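You operate a simulated robot arm through the tools that you are given. There is no shell and no other tool. Be economical: measure what you need, move in short steps, check, and stop when the job is done.

Carry out the task below with a simulated robot arm. There is one attempt and no reset: what you move stays moved.

TASK
Count the steel pins on the blue bench top, then put as many of the big steel bolts from the blue bench top on top of the thick dark block.
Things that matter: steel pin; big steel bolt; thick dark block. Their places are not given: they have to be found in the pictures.

It is judged by the outcome, as a careful person would: the job done as asked, and still so three seconds after it is handed in. It fails if anything else is knocked over, pushed out of place, dropped, spilled or broken.

THE ROBOT
A 6-joint arm with a two-finger parallel gripper, fixed in place. Base frame: the origin is at the foot of the arm, x ahead of it, y to its left, z up; the work surface is at about z = 0. Lengths are in m, angles in degrees, forces in N, time in s.
With the tool pointing down near the work surface it reaches from about 0.18 to 0.46 m from the base axis. Its first joint turns from -70.0 to 70.0 degrees. Payload 1.9 kg.
Tool frame: the origin (TCP) lies between the finger pads and is the grasp point; the fingertips stand 0.023 m ahead of it; z points along the fingers, y is the line along which they close. The gripper opens to 0.094 m. The fingers are 0.038 m wide and 0.01 m thick; the gripper's body (0.054 by 0.096 m) begins 0.039 m behind the TCP.
Orientation is that of the tool frame in the base frame, as a unit quaternion [w, x, y, z]. With the fingers straight down and closing along the base's y, the tool's x points along the base's -x, its y along +y and its z along -z.

THE INTERFACE
- The arm moves only by the tool jog_arm. Its arguments are lists of equal length, an entry for each row: "delta_rot": the turn, a rotation vector about the tool's x, y, z in degrees, a list of three; "linear": the shift along the tool's x, y, z in m, a list of three; "claw": the gripper command, from -1 (fully open) to 1 (shut), values between in proportion. In form: {"delta_rot": [[wx, wy, wz], ...], "linear": [[tx, ty, tz], ...], "claw": [claw, ...]}. A call has 1 to 20 rows; each row is the pose to reach, as a shift and turn from the pose commanded when the call began, along the tool's axes at that moment. A row lasts 0.2 s, in which the tool goes at most 0.05 m and 8.6 degrees; a call with a longer step from one row to the next is refused whole, and so is a gripper value outside its range. A pose out of reach is approached as far as the arm can. The call stops where the force on the tool passes 40 N (or 10 N more than at its start, if that is more) or the arm is blocked; 0.2 s more then pass. The fingers move at their own pace (about 0.108 m/s each) and stop on an object; they squeeze with about 27 N. The grip force told is the motor's: it shows also when the fingers shut on nothing. Time passes only in rows, and 0.2 s behind the last, so rows that repeat a pose let the fingers close. It gives the time, the measured TCP pose, the force on the tool (base axes), the opening and the grip force at its end, in the units of the frame above (readings bear some noise).
- Cameras (640 x 400 px; columns grow to the right, rows downward): "scene" is fixed at [0.0344, 0.2913, 0.4488]; the picture's right is [-0.88, -0.48, 0.00], its down [-0.21, 0.38, -0.90] and it looks along [0.43, -0.79, -0.43] (base axes); focal length 318 px, centre (320, 200). "wrist" rides on the gripper at [-0.039, 0, -0.044] in the tool frame; the picture's right is [0.00, -1.00, 0.00], its down [0.97, 0.00, -0.24] and it looks along [0.24, 0.00, 0.97] (tool axes); focal length 218 px, centre (320, 200).
- snapshot(camera): a new picture of that camera. No time passes.
- probe_pixels(camera, pixels): for up to 12 pixels [column, row] of the newest picture of that camera ("zoom" is the newest enlarged one), the place [x, y, z] in the base frame of the surface seen there, good to about 0.002 m, but the place of the scene camera against the robot may be out by one fixed shift of up to 0.025 m in any direction. No time passes.
- zoom(camera, box): a new picture of the part [left, top, right, bottom] of that camera's present view, enlarged. No time passes.
- hand_in(): hands the job in; it is judged then, once.

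Work in short steps. Measure before you move; look again where a grasp or a placing could have gone wrong, and mend it. You have 60 turns and 22 pictures in all, the two below and enlarged ones among them. Open the gripper and draw the arm clear of the work before you hand the job in, unless the task says otherwise; then end with one line.

The tools are called after "Request:" as a command line: name --argument value ..., lists and objects as JSON in quotes. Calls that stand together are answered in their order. jog_arm: Moves the arm, as the interface text tells. Its arguments: {"type":"object","properties":{"delta_rot":{"type":"array","items":{"type":"array","items":{"type":"number"}}},"linear":{"type":"array","items":{"type":"array","items":{"type":"number"}}},"claw":{"type":"array","items":{"type":"number"}}},"required":["delta_rot","linear","claw"]} The other tools are called the same way: snapshot (camera) takes a picture; probe_pixels (camera, pixels) gives the place of the surface under pixels of a picture; zoom (camera, box) takes an enlarged picture of a part of a camera's view; hand_in () hands the job in.

At the start:

```text
time: 0.0
position: [0.2093, -0.1674, 0.3322]
tool_rot: [0.0, 0.0, 1.0, 0.0]
ft_force: [-0.3, 0.8, 0.1]
grip_width: 0.0939
grasp_force: 0.0
```

scene: 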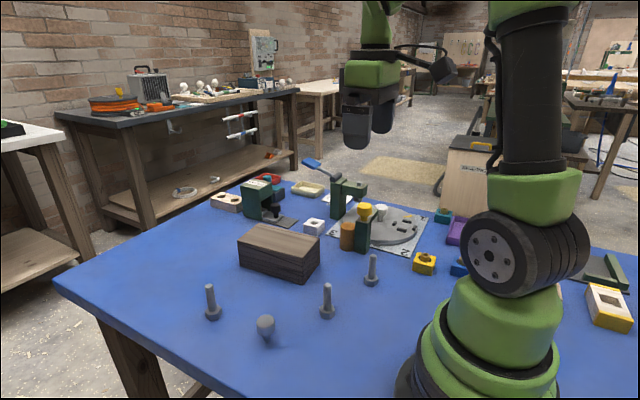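
wrist: 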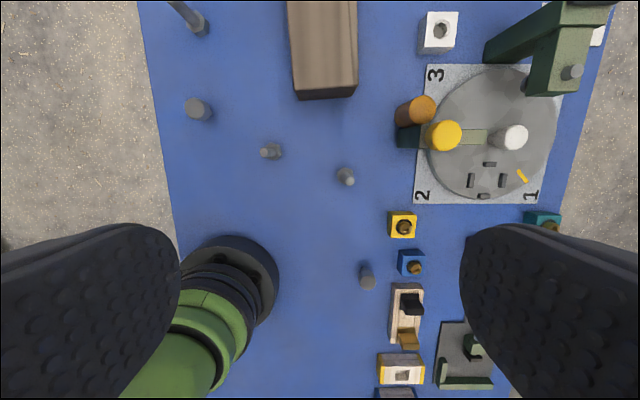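

The pictures show bolt-like items near scene (211,302), (265,328), (327,300), (371,270), and another at wrist (367,277). I'll enlarge to tell pins from bolts.

Request:
zoom --camera "scene" --box '[180, 220, 420, 370]'

Request:
zoom --camera "wrist" --box '[140, 0, 400, 163]'

Request:
zoom --camera "wrist" --box '[240, 130, 560, 400]'

```text
2.67 times, centred on (300, 295) of scene
```

zoom: 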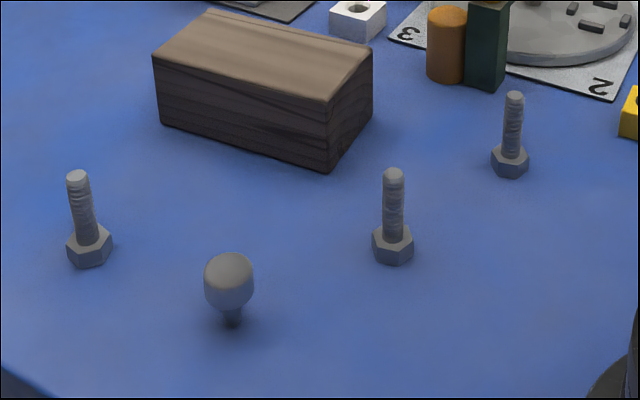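

```text
2.45 times, centred on (270, 82) of wrist
```

zoom: 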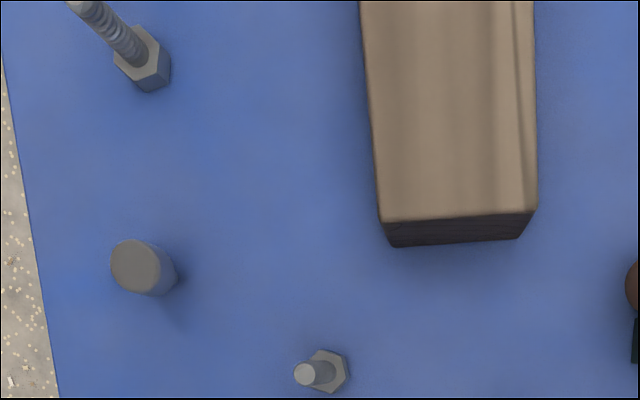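

```text
1.48 times, centred on (400, 265) of wrist
```

zoom: 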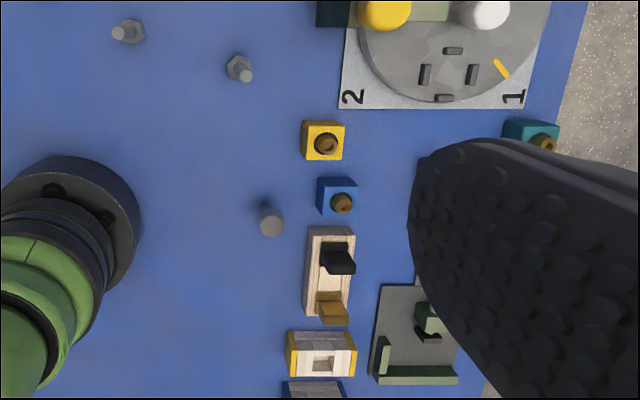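

I'll measure the bolts, the grey cylinders and the block, using the wrist camera (robot-referenced).

Request:
probe_pixels --camera "wrist" --pixels '[[201, 27], [174, 2], [196, 107], [277, 152], [265, 152], [344, 173], [349, 180], [367, 270], [369, 284], [300, 85], [350, 85], [325, 10]]'

Request:
probe_pixels --camera "scene" --pixels '[[210, 286], [212, 314], [265, 320], [267, 340], [327, 285], [327, 315], [373, 256], [371, 282], [241, 240], [302, 254], [318, 238], [262, 226]]'

```text
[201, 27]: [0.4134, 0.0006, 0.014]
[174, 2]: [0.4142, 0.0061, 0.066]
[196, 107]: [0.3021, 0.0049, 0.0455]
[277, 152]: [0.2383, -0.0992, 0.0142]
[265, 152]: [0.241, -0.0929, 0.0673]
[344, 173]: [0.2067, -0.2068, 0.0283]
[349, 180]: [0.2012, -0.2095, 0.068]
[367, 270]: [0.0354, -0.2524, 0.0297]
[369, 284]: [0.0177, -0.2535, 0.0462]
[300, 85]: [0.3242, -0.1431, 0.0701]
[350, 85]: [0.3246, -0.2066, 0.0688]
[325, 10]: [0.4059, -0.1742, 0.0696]
```

```text
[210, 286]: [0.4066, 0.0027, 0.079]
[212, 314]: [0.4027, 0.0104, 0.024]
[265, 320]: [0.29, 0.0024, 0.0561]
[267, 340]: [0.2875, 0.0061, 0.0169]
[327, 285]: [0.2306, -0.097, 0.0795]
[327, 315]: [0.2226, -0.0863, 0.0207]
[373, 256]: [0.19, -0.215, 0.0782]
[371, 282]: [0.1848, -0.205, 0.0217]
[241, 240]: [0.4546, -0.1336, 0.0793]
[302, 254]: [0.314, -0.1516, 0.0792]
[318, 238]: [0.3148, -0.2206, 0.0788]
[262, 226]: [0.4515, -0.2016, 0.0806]
```

Three same-sized bolts (about 0.068 m tall) are at roughly (0.415,0), (0.24,-0.096) and (0.204,-0.209). There are two grey capped pieces, at (0.30,0.005) and (0.02,-0.253). The fingers hide part of the bench, so I'll yaw +90° up high to see the rest.

Request:
jog_arm --delta_rot '[[0, 0, 8.2], [0, 0, 16.4], [0, 0, 24.6], [0, 0, 32.8], [0, 0, 41], [0, 0, 49.2], [0, 0, 57.4], [0, 0, 65.6], [0, 0, 73.8], [0, 0, 82], [0, 0, 90], [0, 0, 90]]' --linear '[[0, 0.01, 0], [0, 0.02, 0], [0, 0.03, 0], [0, 0.04, 0], [0, 0.05, 0], [0, 0.06, 0], [0, 0.06, 0], [0, 0.06, 0], [0, 0.06, 0], [0, 0.06, 0], [0, 0.06, 0], [0, 0.06, 0]]' --claw '[-1, -1, -1, -1, -1, -1, -1, -1, -1, -1, -1, -1]'

Request:
snapshot --camera "wrist"

Request:
snapshot --camera "scene"

```text
time: 2.6
position: [0.2098, -0.1077, 0.3311]
tool_rot: [0.0, 0.708, 0.706, 0.0]
ft_force: [0.2, 0.6, -0.3]
grip_width: 0.094
grasp_force: 0.2
```

```text
16 pictures are left
```

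wrist: 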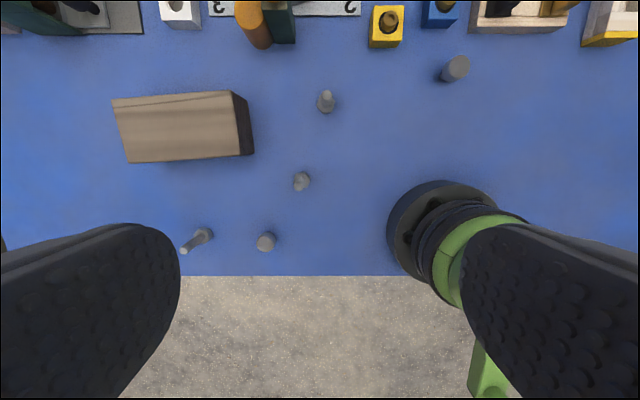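

```text
15 pictures are left
```

scene: 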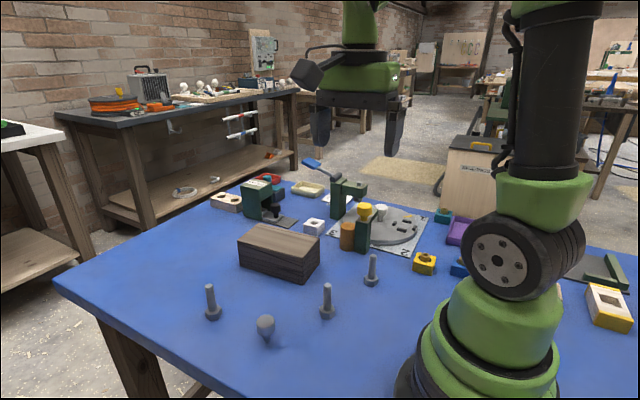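

I'll enlarge the pins and the right/back bench area.

Request:
zoom --camera "wrist" --box '[170, 40, 490, 270]'

Request:
zoom --camera "scene" --box '[200, 160, 480, 290]'

```text
1.74 times, centred on (330, 155) of wrist
```

zoom: 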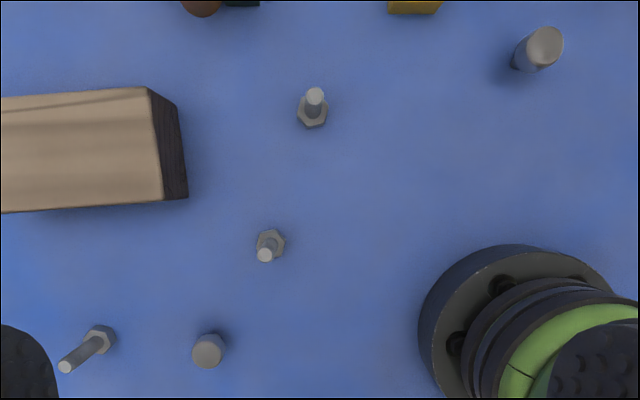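

```text
2.29 times, centred on (340, 225) of scene
```

zoom: 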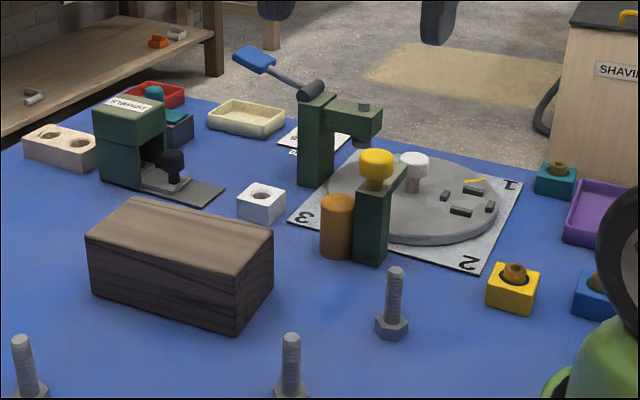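

Two grey pins on the bench are visible so far, (0.30,0.005) and (0.02,-0.25), but trays and the right rear are still unclear. I'll tilt the camera outward to view those.

Request:
jog_arm --delta_rot '[[0, -8, 0], [0, -16, 0], [0, -24, 0], [0, -32, 0], [0, -32, 0]]' --linear '[[-0.02, 0, 0], [-0.04, -0.01, 0], [-0.06, -0.02, 0], [-0.08, -0.02, 0], [-0.08, -0.02, 0]]' --claw '[-1, -1, -1, -1, -1]'

Request:
snapshot --camera "wrist"

```text
time: 3.8
position: [0.1891, -0.1875, 0.3321]
tool_rot: [0.196, 0.679, 0.68, -0.195]
ft_force: [0.3, 0.7, 0.1]
grip_width: 0.0943
grasp_force: 0.1
```

```text
12 pictures are left
```

wrist: 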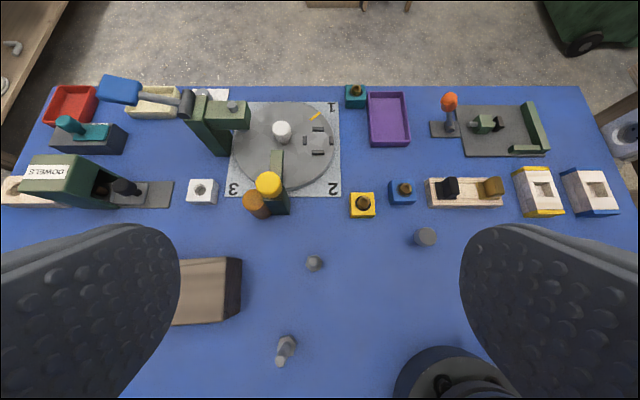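

Trays look empty. I'll zoom in on the grey piece at (425,236) to compare it with the other pin.

Request:
zoom --camera "wrist" --box '[340, 170, 500, 270]'

Request:
probe_pixels --camera "wrist" --pixels '[[425, 232], [416, 233], [434, 234], [425, 242], [425, 246], [285, 343], [282, 360]]'

```text
4.00 times, centred on (420, 220) of wrist
```

zoom: 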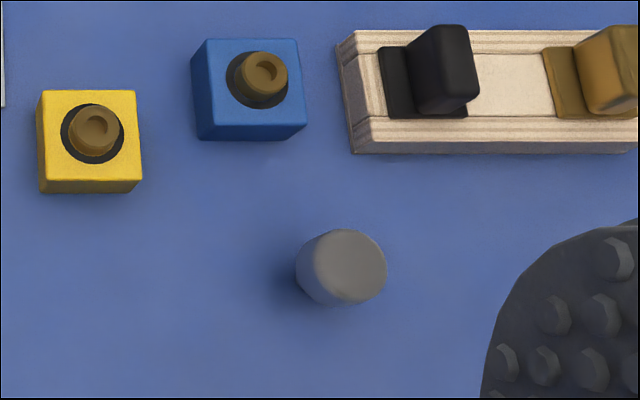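

```text
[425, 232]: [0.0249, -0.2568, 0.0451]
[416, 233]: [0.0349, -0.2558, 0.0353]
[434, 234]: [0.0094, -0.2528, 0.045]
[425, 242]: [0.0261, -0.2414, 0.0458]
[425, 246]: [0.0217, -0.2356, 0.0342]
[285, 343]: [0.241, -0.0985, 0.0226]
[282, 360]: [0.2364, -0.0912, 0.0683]
```

Both grey pieces match (0.046 m tall, about 0.025 m wide): two pins so far. The bench behind the arm's base is still unseen, so I'll yaw the tilted camera toward -x to check it.

Request:
jog_arm --delta_rot '[[4.24, 0, 6.78], [8.48, 0, 13.57], [12.72, 0, 20.35], [16.96, 0, 27.1], [21.2, 0, 33.9], [25.4, 0, 40.7], [29.7, 0, 47.5], [33.9, 0, 54.3], [37.1, 0, 59.4], [37.1, 0, 59.4]]' --linear '[[0, 0, 0], [0, 0, 0], [0, 0, 0], [0, 0, 0], [0, 0, 0], [0, 0, 0], [0, 0, 0], [0, 0, 0], [0, 0, 0], [0, 0, 0]]' --claw '[-1, -1, -1, -1, -1, -1, -1, -1, -1, -1]'

Request:
snapshot --camera "wrist"

```text
time: 6.0
position: [0.1901, -0.1863, 0.3301]
tool_rot: [0.049, 0.947, 0.167, -0.27]
ft_force: [-0.6, 0.3, 0.3]
grip_width: 0.0939
grasp_force: 0.1
```

```text
10 pictures are left
```

wrist: 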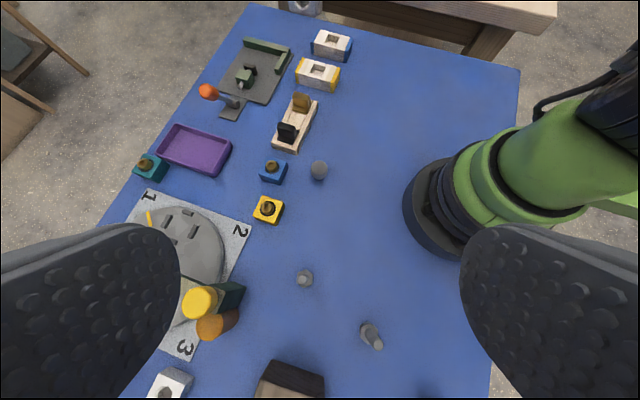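

No more pins: the count is two. So two of the three bolts go on the block: those at (0.24,-0.096) and (0.204,-0.209). I'll return the tool to pointing straight down.

Request:
jog_arm --delta_rot '[[-4.24, 0, -6.78], [-8.48, 0, -13.57], [-12.72, 0, -20.35], [-16.96, 0, -27.1], [-21.2, 0, -33.9], [-25.4, 0, -40.7], [-29.7, 0, -47.5], [-33.9, 0, -54.3], [-37.1, 0, -59.4]]' --linear '[[0, 0, 0], [0, 0, 0], [0, 0, 0], [0, 0, 0], [0, 0, 0], [0, 0, 0], [0, 0, 0], [0, 0, 0], [0, 0, 0]]' --claw '[-1, -1, -1, -1, -1, -1, -1, -1, -1]'

Request:
jog_arm --delta_rot '[[0, 8, 0], [0, 16, 0], [0, 24, 0], [0, 32, 0]]' --linear '[[0, 0, 0], [0, 0, 0], [0, 0, 0], [0, 0, 0]]' --claw '[-1, -1, -1, -1]'

Request:
jog_arm --delta_rot '[[0, 0, -8.2], [0, 0, -16.4], [0, 0, -24.6], [0, 0, -32.8], [0, 0, -41], [0, 0, -49.2], [0, 0, -57.4], [0, 0, -65.6], [0, 0, -73.8], [0, 0, -82], [0, 0, -90], [0, 0, -90]]' --linear '[[0, 0, 0], [0, 0, 0], [0, 0, 0], [0, 0, 0], [0, 0, 0], [0, 0, 0], [0, 0, 0], [0, 0, 0], [0, 0, 0], [0, 0, 0], [0, 0, 0], [0, 0, 0]]' --claw '[-1, -1, -1, -1, -1, -1, -1, -1, -1, -1, -1, -1]'

```text
time: 8.0
position: [0.1891, -0.1857, 0.3323]
tool_rot: [0.195, 0.679, 0.681, -0.195]
ft_force: [-0.2, -0.9, -0.1]
grip_width: 0.094
grasp_force: 0.1
```

```text
time: 9.0
position: [0.1892, -0.1859, 0.3327]
tool_rot: [0.0, 0.707, 0.708, 0.001]
ft_force: [-0.1, 0.3, -1.0]
grip_width: 0.094
grasp_force: 0.1
```

```text
time: 11.6
position: [0.1896, -0.1865, 0.3314]
tool_rot: [0.0, -0.001, 1.0, 0.0]
ft_force: [-0.4, -0.2, -0.3]
grip_width: 0.0939
grasp_force: 0.1
```

Tool is straight down at (0.190,-0.186,0.332). I'll move over the first bolt at z≈0.17 and look.

Request:
jog_arm --delta_rot '[[0, 0, 0], [0, 0, 0], [0, 0, 0], [0, 0, 0], [0, 0, 0]]' --linear '[[-0.012, 0.023, 0.038], [-0.025, 0.046, 0.076], [-0.037, 0.07, 0.112], [-0.049, 0.092, 0.15], [-0.049, 0.092, 0.16]]' --claw '[-1, -1, -1, -1, -1]'

Request:
snapshot --camera "wrist"

```text
time: 12.8
position: [0.2371, -0.0985, 0.1728]
tool_rot: [0.0, 0.0, 1.0, 0.0]
ft_force: [-0.2, -0.4, -0.2]
grip_width: 0.0938
grasp_force: 0.0
```

```text
9 pictures are left
```

wrist: 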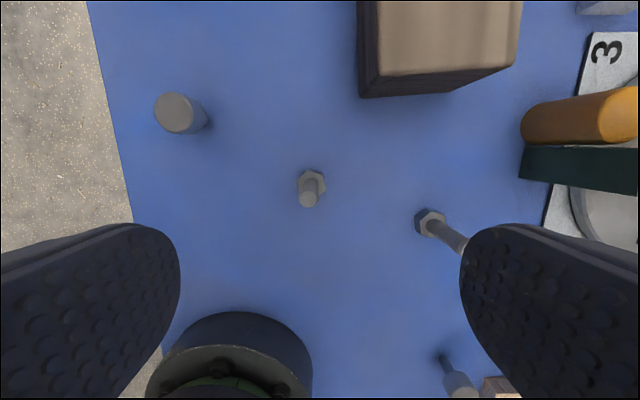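

Request:
probe_pixels --camera "wrist" --pixels '[[308, 199], [302, 199], [315, 199], [308, 205], [310, 190], [372, 85], [505, 60], [370, 5], [518, 5], [178, 113], [420, 218], [460, 245]]'

```text
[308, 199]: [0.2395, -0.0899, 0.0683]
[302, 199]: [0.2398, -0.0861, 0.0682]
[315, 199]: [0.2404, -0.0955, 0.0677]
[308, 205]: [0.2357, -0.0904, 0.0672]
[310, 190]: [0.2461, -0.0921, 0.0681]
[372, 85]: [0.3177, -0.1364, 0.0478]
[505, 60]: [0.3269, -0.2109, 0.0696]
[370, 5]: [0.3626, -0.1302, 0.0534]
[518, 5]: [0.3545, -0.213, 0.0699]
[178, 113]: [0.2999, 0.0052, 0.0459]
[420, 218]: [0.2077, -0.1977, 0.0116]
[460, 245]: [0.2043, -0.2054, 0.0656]
```

Bolt top centre is about (0.240,-0.091). I'll line up at z≈0.12 first and read the pose.

Request:
jog_arm --delta_rot '[[0, 0, 0], [0, 0, 0], [0, 0, 0]]' --linear '[[-0.002, 0.0045, 0], [-0.002, 0.0045, 0.04], [-0.002, 0.0045, 0.052]]' --claw '[-1, -1, -1]'

Request:
jog_arm --delta_rot '[[0, 0, 0], [0, 0, 0]]' --linear '[[0, 0, 0], [0, 0, 0]]' --claw '[-1, -1]'

```text
time: 13.6
position: [0.2413, -0.0907, 0.1171]
tool_rot: [0.001, 0.0, 1.0, -0.001]
ft_force: [0.7, 0.2, 0.4]
grip_width: 0.0939
grasp_force: 0.0
```

```text
time: 14.2
position: [0.241, -0.0913, 0.1166]
tool_rot: [-0.001, 0.0, 1.0, 0.0]
ft_force: [0.2, -0.6, -0.4]
grip_width: 0.0939
grasp_force: 0.2
```

Aligned at (0.241,-0.091,0.117). Descend 0.070 and close on the shank.

Request:
jog_arm --delta_rot '[[0, 0, 0], [0, 0, 0], [0, 0, 0], [0, 0, 0], [0, 0, 0], [0, 0, 0], [0, 0, 0]]' --linear '[[0, 0, 0.035], [0, 0, 0.07], [0, 0, 0.07], [0, 0, 0.07], [0, 0, 0.07], [0, 0, 0.07], [0, 0, 0.07]]' --claw '[-1, -1, -1, 0.5, 1, 1, 1]'

```text
time: 15.8
position: [0.2413, -0.092, 0.049]
tool_rot: [-0.001, 0.001, 1.0, 0.0]
ft_force: [-0.4, -0.4, 0.1]
grip_width: 0.0135
grasp_force: 27.0
```

Bolt gripped (0.0135 m). I'll lift it, and check the heights of neighbours near the block.

Request:
jog_arm --delta_rot '[[0, 0, 0], [0, 0, 0], [0, 0, 0], [0, 0, 0]]' --linear '[[0, 0, -0.03], [0, 0, -0.07], [0, 0, -0.11], [0, 0, -0.11]]' --claw '[1, 1, 1, 1]'

Request:
probe_pixels --camera "scene" --pixels '[[348, 226], [364, 209], [364, 228], [340, 185], [362, 188], [315, 222], [257, 185], [272, 210], [241, 240], [302, 256], [319, 238], [262, 224]]'

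Request:
snapshot --camera "wrist"

```text
time: 16.8
position: [0.2402, -0.0933, 0.1611]
tool_rot: [0.0, -0.001, 1.0, -0.001]
ft_force: [0.3, 1.3, -0.3]
grip_width: 0.0134
grasp_force: 26.8
```

```text
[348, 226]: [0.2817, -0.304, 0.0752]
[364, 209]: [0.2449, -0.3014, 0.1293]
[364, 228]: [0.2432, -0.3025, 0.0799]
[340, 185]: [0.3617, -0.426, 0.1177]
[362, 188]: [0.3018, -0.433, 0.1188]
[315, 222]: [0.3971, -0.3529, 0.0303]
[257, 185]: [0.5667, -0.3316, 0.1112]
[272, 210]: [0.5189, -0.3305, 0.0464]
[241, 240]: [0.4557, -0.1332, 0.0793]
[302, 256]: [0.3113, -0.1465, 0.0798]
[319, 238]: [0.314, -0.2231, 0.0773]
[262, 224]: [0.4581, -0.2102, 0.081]
```

```text
8 pictures are left
```

wrist: 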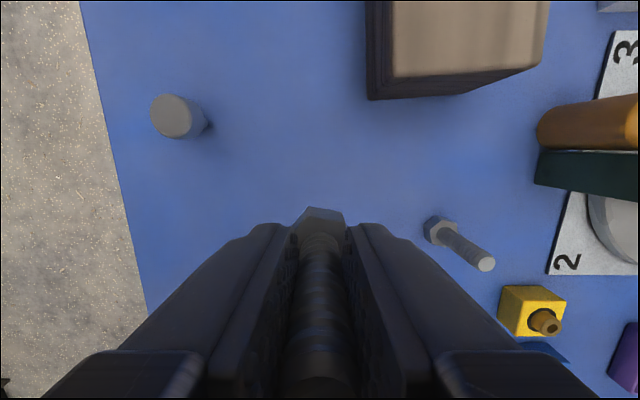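

Held straight, and neighbours are clear. Carry to above the block at (0.405,-0.175).

Request:
jog_arm --delta_rot '[[0, 0, 0], [0, 0, 0], [0, 0, 0], [0, 0, 0], [0, 0, 0], [0, 0, 0], [0, 0, 0]]' --linear '[[-0.033, -0.017, 0], [-0.066, -0.034, 0], [-0.1, -0.05, 0], [-0.133, -0.067, 0], [-0.165, -0.083, 0], [-0.165, -0.083, 0], [-0.165, -0.083, 0]]' --claw '[1, 1, 1, 1, 1, 1, 1]'

Request:
zoom --camera "scene" --box '[200, 140, 360, 300]'

```text
time: 18.4
position: [0.406, -0.1753, 0.1579]
tool_rot: [0.001, 0.001, 1.0, 0.0]
ft_force: [-0.4, 0.6, -1.3]
grip_width: 0.0135
grasp_force: 26.5
```

```text
2.50 times, centred on (280, 220) of scene
```

zoom: 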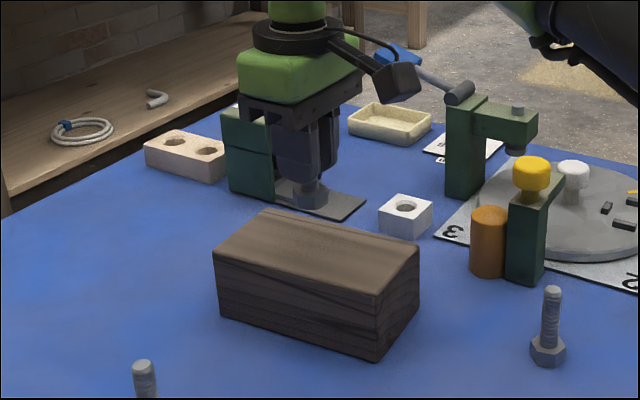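

Over the block. Lower by about 0.039 slowly and check for contact.

Request:
jog_arm --delta_rot '[[0, 0, 0], [0, 0, 0], [0, 0, 0], [0, 0, 0], [0, 0, 0]]' --linear '[[0, 0, 0.02], [0, 0, 0.03], [0, 0, 0.035], [0, 0, 0.038], [0, 0, 0.038]]' --claw '[1, 1, 1, 1, 1]'

```text
time: 19.6
position: [0.4063, -0.173, 0.1212]
tool_rot: [0.0, 0.0, 1.0, 0.0]
ft_force: [-0.4, 0.0, -1.1]
grip_width: 0.0135
grasp_force: 27.2
```

Not touching yet; lower in 1 mm steps.

Request:
jog_arm --delta_rot '[[0, 0, 0], [0, 0, 0]]' --linear '[[0, 0, 0.001], [0, 0, 0.002]]' --claw '[1, 1]'

Request:
zoom --camera "scene" --box '[240, 180, 320, 260]'

```text
time: 20.2
position: [0.4064, -0.174, 0.1193]
tool_rot: [0.001, 0.0, 1.0, 0.0]
ft_force: [-1.7, 0.4, 2.4]
grip_width: 0.0137
grasp_force: 26.7
```

```text
5.00 times, centred on (280, 220) of scene
```

zoom: 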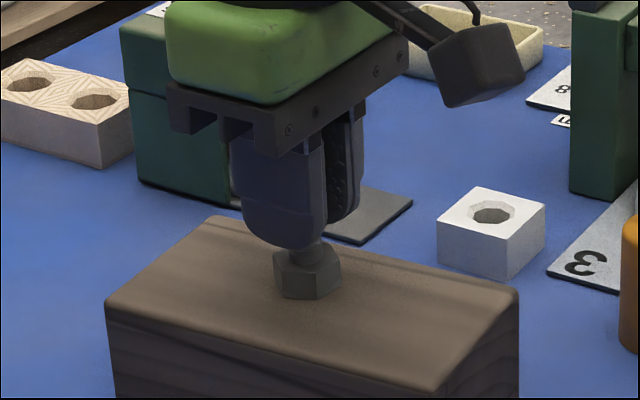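

Contact is starting (force 2.4 N up). Another 0.7 mm, then open and rise.

Request:
jog_arm --delta_rot '[[0, 0, 0], [0, 0, 0]]' --linear '[[0, 0, 0.0007], [0, 0, 0.0007]]' --claw '[1, 1]'

Request:
jog_arm --delta_rot '[[0, 0, 0], [0, 0, 0], [0, 0, 0], [0, 0, 0], [0, 0, 0], [0, 0, 0], [0, 0, 0]]' --linear '[[0, 0, 0], [0, 0, 0], [0, 0, 0], [0, 0, 0], [0, 0, -0.03], [0, 0, -0.06], [0, 0, -0.09]]' --claw '[0.6, 0.2, 0, 0, 0, 0, 0]'

```text
time: 20.8
position: [0.4056, -0.1744, 0.1201]
tool_rot: [0.001, 0.0, 1.0, 0.0]
ft_force: [-4.2, 1.4, 13.5]
grip_width: 0.0136
grasp_force: 27.6
```

```text
time: 22.4
position: [0.4036, -0.1745, 0.2094]
tool_rot: [0.0, 0.0, 1.0, 0.0]
ft_force: [0.2, 0.9, -0.8]
grip_width: 0.0471
grasp_force: 0.0
```

Released. Moving to above the second bolt near (0.203,-0.207), z≈0.17, gripper open, and looking.

Request:
jog_arm --delta_rot '[[0, 0, 0], [0, 0, 0], [0, 0, 0], [0, 0, 0], [0, 0, 0], [0, 0, 0], [0, 0, 0]]' --linear '[[0.04, -0.006, 0], [0.08, -0.012, 0], [0.12, -0.02, 0], [0.16, -0.027, 0], [0.202, -0.034, 0], [0.202, -0.034, 0.037], [0.202, -0.034, 0.037]]' --claw '[0, 0, -0.5, -1, -1, -1, -1]'

Request:
snapshot --camera "wrist"

```text
time: 24.0
position: [0.2013, -0.2114, 0.172]
tool_rot: [0.0, 0.0, 1.0, 0.0]
ft_force: [-0.2, 0.2, 0.8]
grip_width: 0.094
grasp_force: 0.0
```

```text
5 pictures are left
```

wrist: 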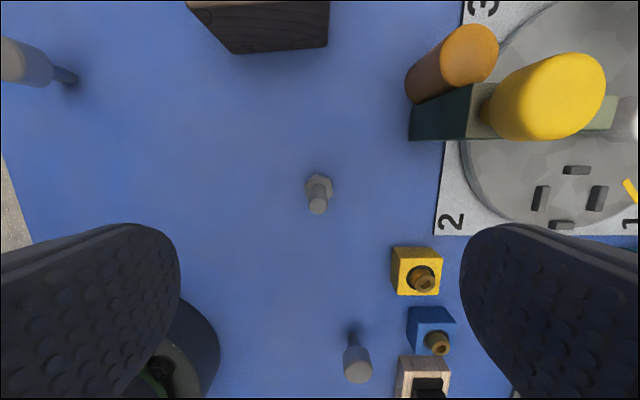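

Both pins now show the same stemmed shape. Measuring the bolt top at (318,206) and the yellow block.

Request:
probe_pixels --camera "wrist" --pixels '[[318, 206], [312, 206], [324, 206], [318, 212], [319, 200], [395, 255], [410, 255], [410, 290], [475, 90], [550, 95]]'

```text
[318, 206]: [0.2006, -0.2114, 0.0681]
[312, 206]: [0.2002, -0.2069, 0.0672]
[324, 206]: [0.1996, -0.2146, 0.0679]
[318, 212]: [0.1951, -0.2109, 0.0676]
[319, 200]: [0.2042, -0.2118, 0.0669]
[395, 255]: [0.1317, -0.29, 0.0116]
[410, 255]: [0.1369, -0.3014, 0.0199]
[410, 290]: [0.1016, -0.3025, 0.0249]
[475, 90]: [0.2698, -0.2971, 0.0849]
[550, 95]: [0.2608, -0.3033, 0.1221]
```

Bolt axis is at about (0.200,-0.211), right under the TCP; the neighbours are over 0.04 m off. Descend partway with the gripper half open and read the pose.

Request:
jog_arm --delta_rot '[[0, 0, 0], [0, 0, 0], [0, 0, 0], [0, 0, 0]]' --linear '[[0, 0, 0.03], [0, 0, 0.055], [0, 0, 0.055], [0, 0, 0.055]]' --claw '[-0.2, -0.2, -0.2, -0.2]'

```text
time: 25.0
position: [0.2014, -0.2105, 0.115]
tool_rot: [0.001, 0.001, 1.0, 0.0]
ft_force: [0.0, 0.6, -0.2]
grip_width: 0.0565
grasp_force: 0.0
```

Aligned. Descend 0.067 and close.

Request:
jog_arm --delta_rot '[[0, 0, 0], [0, 0, 0], [0, 0, 0], [0, 0, 0], [0, 0, 0], [0, 0, 0]]' --linear '[[0.001, 0, 0.035], [0.001, 0, 0.067], [0.001, 0, 0.067], [0.001, 0, 0.067], [0.001, 0, 0.067], [0.001, 0, 0.067]]' --claw '[-0.2, -0.2, -0.2, 0.5, 1, 1]'

Request:
jog_arm --delta_rot '[[0, 0, 0], [0, 0, 0], [0, 0, 0], [0, 0, 0], [0, 0, 0]]' --linear '[[0, 0, 0], [0, 0, -0.03], [0, 0, -0.07], [0, 0, -0.11], [0, 0, -0.11]]' --claw '[1, 1, 1, 1, 1]'

Request:
snapshot --camera "wrist"

```text
time: 26.4
position: [0.2009, -0.2116, 0.0482]
tool_rot: [0.001, 0.0, 1.0, 0.0]
ft_force: [-0.5, 0.3, 0.0]
grip_width: 0.0135
grasp_force: 26.3
```

```text
time: 27.6
position: [0.1972, -0.209, 0.1589]
tool_rot: [-0.001, 0.0, 1.0, 0.0]
ft_force: [-0.4, -1.1, 0.3]
grip_width: 0.0134
grasp_force: 26.7
```

```text
4 pictures are left
```

wrist: 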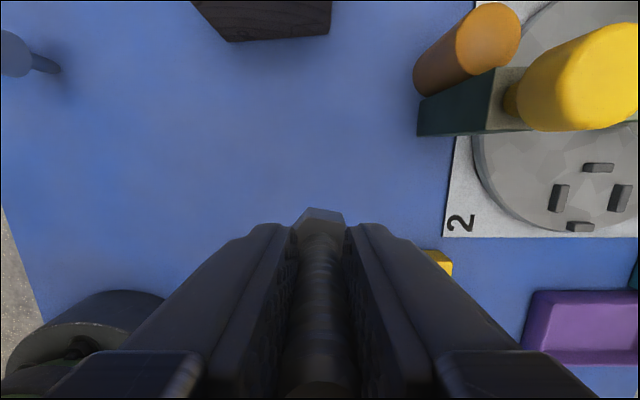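

Second bolt held. Carry to above the block at (0.347,-0.174) and view the block.

Request:
jog_arm --delta_rot '[[0, 0, 0], [0, 0, 0], [0, 0, 0], [0, 0, 0], [0, 0, 0], [0, 0, 0]]' --linear '[[-0.01, 0.03, -0.02], [-0.045, 0.0365, -0.03], [-0.085, 0.0365, -0.03], [-0.12, 0.0365, -0.03], [-0.147, 0.0365, -0.03], [-0.147, 0.0365, -0.03]]' --claw '[1, 1, 1, 1, 1, 1]'

Request:
zoom --camera "scene" --box '[200, 130, 360, 290]'

```text
time: 29.0
position: [0.3501, -0.1743, 0.1873]
tool_rot: [0.0, 0.0, 1.0, 0.0]
ft_force: [0.1, -0.4, -1.0]
grip_width: 0.0134
grasp_force: 26.9
```

```text
2.50 times, centred on (280, 210) of scene
```

zoom: 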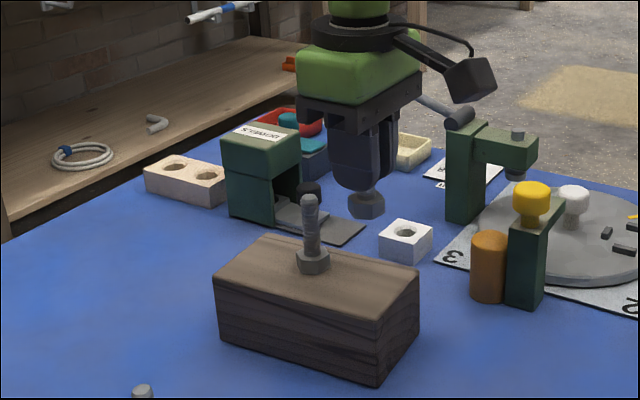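

The first bolt stands upright on the block. Lower the second at x≈0.35 to just above contact.

Request:
jog_arm --delta_rot '[[0, 0, 0], [0, 0, 0], [0, 0, 0], [0, 0, 0], [0, 0, 0]]' --linear '[[0, 0, 0.03], [0, 0, 0.055], [0, 0, 0.062], [0, 0, 0.066], [0, 0, 0.066]]' --claw '[1, 1, 1, 1, 1]'

Request:
jog_arm --delta_rot '[[0, 0, 0], [0, 0, 0]]' --linear '[[0, 0, 0.001], [0, 0, 0.0015]]' --claw '[1, 1]'

```text
time: 30.2
position: [0.3487, -0.1714, 0.1221]
tool_rot: [0.0, 0.0, 1.0, 0.0]
ft_force: [0.2, -0.3, 0.4]
grip_width: 0.0134
grasp_force: 27.5
```

```text
time: 30.8
position: [0.3495, -0.1714, 0.1212]
tool_rot: [0.0, -0.001, 1.0, 0.0]
ft_force: [0.2, 0.2, -0.7]
grip_width: 0.0136
grasp_force: 26.7
```

No contact yet; another 1.2 mm.

Request:
jog_arm --delta_rot '[[0, 0, 0], [0, 0, 0]]' --linear '[[0, 0, 0.0006], [0, 0, 0.0012]]' --claw '[1, 1]'

```text
time: 31.4
position: [0.349, -0.1711, 0.1198]
tool_rot: [0.001, 0.001, 1.0, 0.0]
ft_force: [1.4, -0.2, -0.2]
grip_width: 0.0135
grasp_force: 27.0
```

Request:
jog_arm --delta_rot '[[0, 0, 0], [0, 0, 0], [0, 0, 0]]' --linear '[[0, 0, 0.0006], [0, 0, 0.0012], [0, 0, 0.0012]]' --claw '[1, 1, 1]'

```text
time: 32.2
position: [0.3494, -0.1707, 0.1197]
tool_rot: [-0.001, 0.0, 1.0, 0.0]
ft_force: [-0.7, 0.8, -1.1]
grip_width: 0.0134
grasp_force: 26.8
```

Still no contact force; continue 1 mm more.

Request:
jog_arm --delta_rot '[[0, 0, 0], [0, 0, 0], [0, 0, 0]]' --linear '[[0, 0, 0.0006], [0, 0, 0.001], [0, 0, 0.001]]' --claw '[1, 1, 1]'

```text
time: 33.0
position: [0.3491, -0.1713, 0.118]
tool_rot: [0.001, 0.0, 1.0, -0.001]
ft_force: [-1.2, 3.1, 9.5]
grip_width: 0.0136
grasp_force: 27.4
```

Contact (9.5 N). Open gently and rise straight up, then back away.

Request:
jog_arm --delta_rot '[[0, 0, 0], [0, 0, 0], [0, 0, 0], [0, 0, 0], [0, 0, 0], [0, 0, 0], [0, 0, 0], [0, 0, 0], [0, 0, 0]]' --linear '[[0, 0, 0], [0, 0, 0], [0, 0, 0], [0, 0, 0], [0, 0, -0.03], [0, 0, -0.06], [0, 0, -0.1], [0, 0, -0.14], [0, 0, -0.18]]' --claw '[0.6, 0.2, 0, 0, 0, 0, 0, 0, 0]'

Request:
jog_arm --delta_rot '[[0, 0, 0], [0, 0, 0], [0, 0, 0], [0, 0, 0]]' --linear '[[0.04, 0, 0], [0.08, 0, 0], [0.12, 0, 0], [0.14, 0, 0]]' --claw '[-1, -1, -1, -1]'

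Request:
snapshot --camera "scene"

Request:
snapshot --camera "wrist"

```text
time: 35.0
position: [0.3468, -0.1702, 0.2972]
tool_rot: [0.001, -0.001, 1.0, 0.0]
ft_force: [0.3, -0.2, -0.1]
grip_width: 0.0469
grasp_force: 0.1
```

```text
time: 36.0
position: [0.2104, -0.1693, 0.2956]
tool_rot: [0.002, 0.0, 1.0, -0.001]
ft_force: [1.3, -0.4, -0.5]
grip_width: 0.0941
grasp_force: 0.1
```

```text
2 pictures are left
```

scene: 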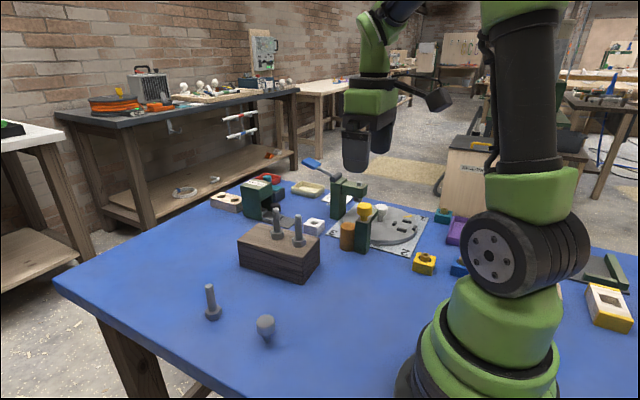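

```text
1 pictures are left
```

wrist: 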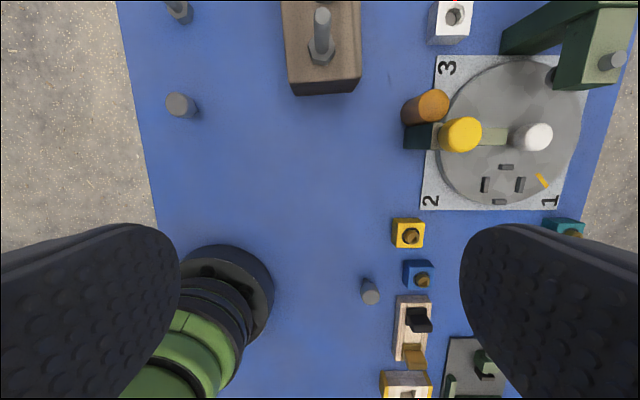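

Two bolts stand on the block at scene (276,225) and (299,232). The third bolt and both pins haven't moved, and the arm is clear with the gripper open, so I'm handing in.

Request:
hand_in

```text
The job is handed in.
```

I counted two steel pins on the blue bench top and stood two of the three big steel bolts upright on the thick dark block; nothing else was moved.
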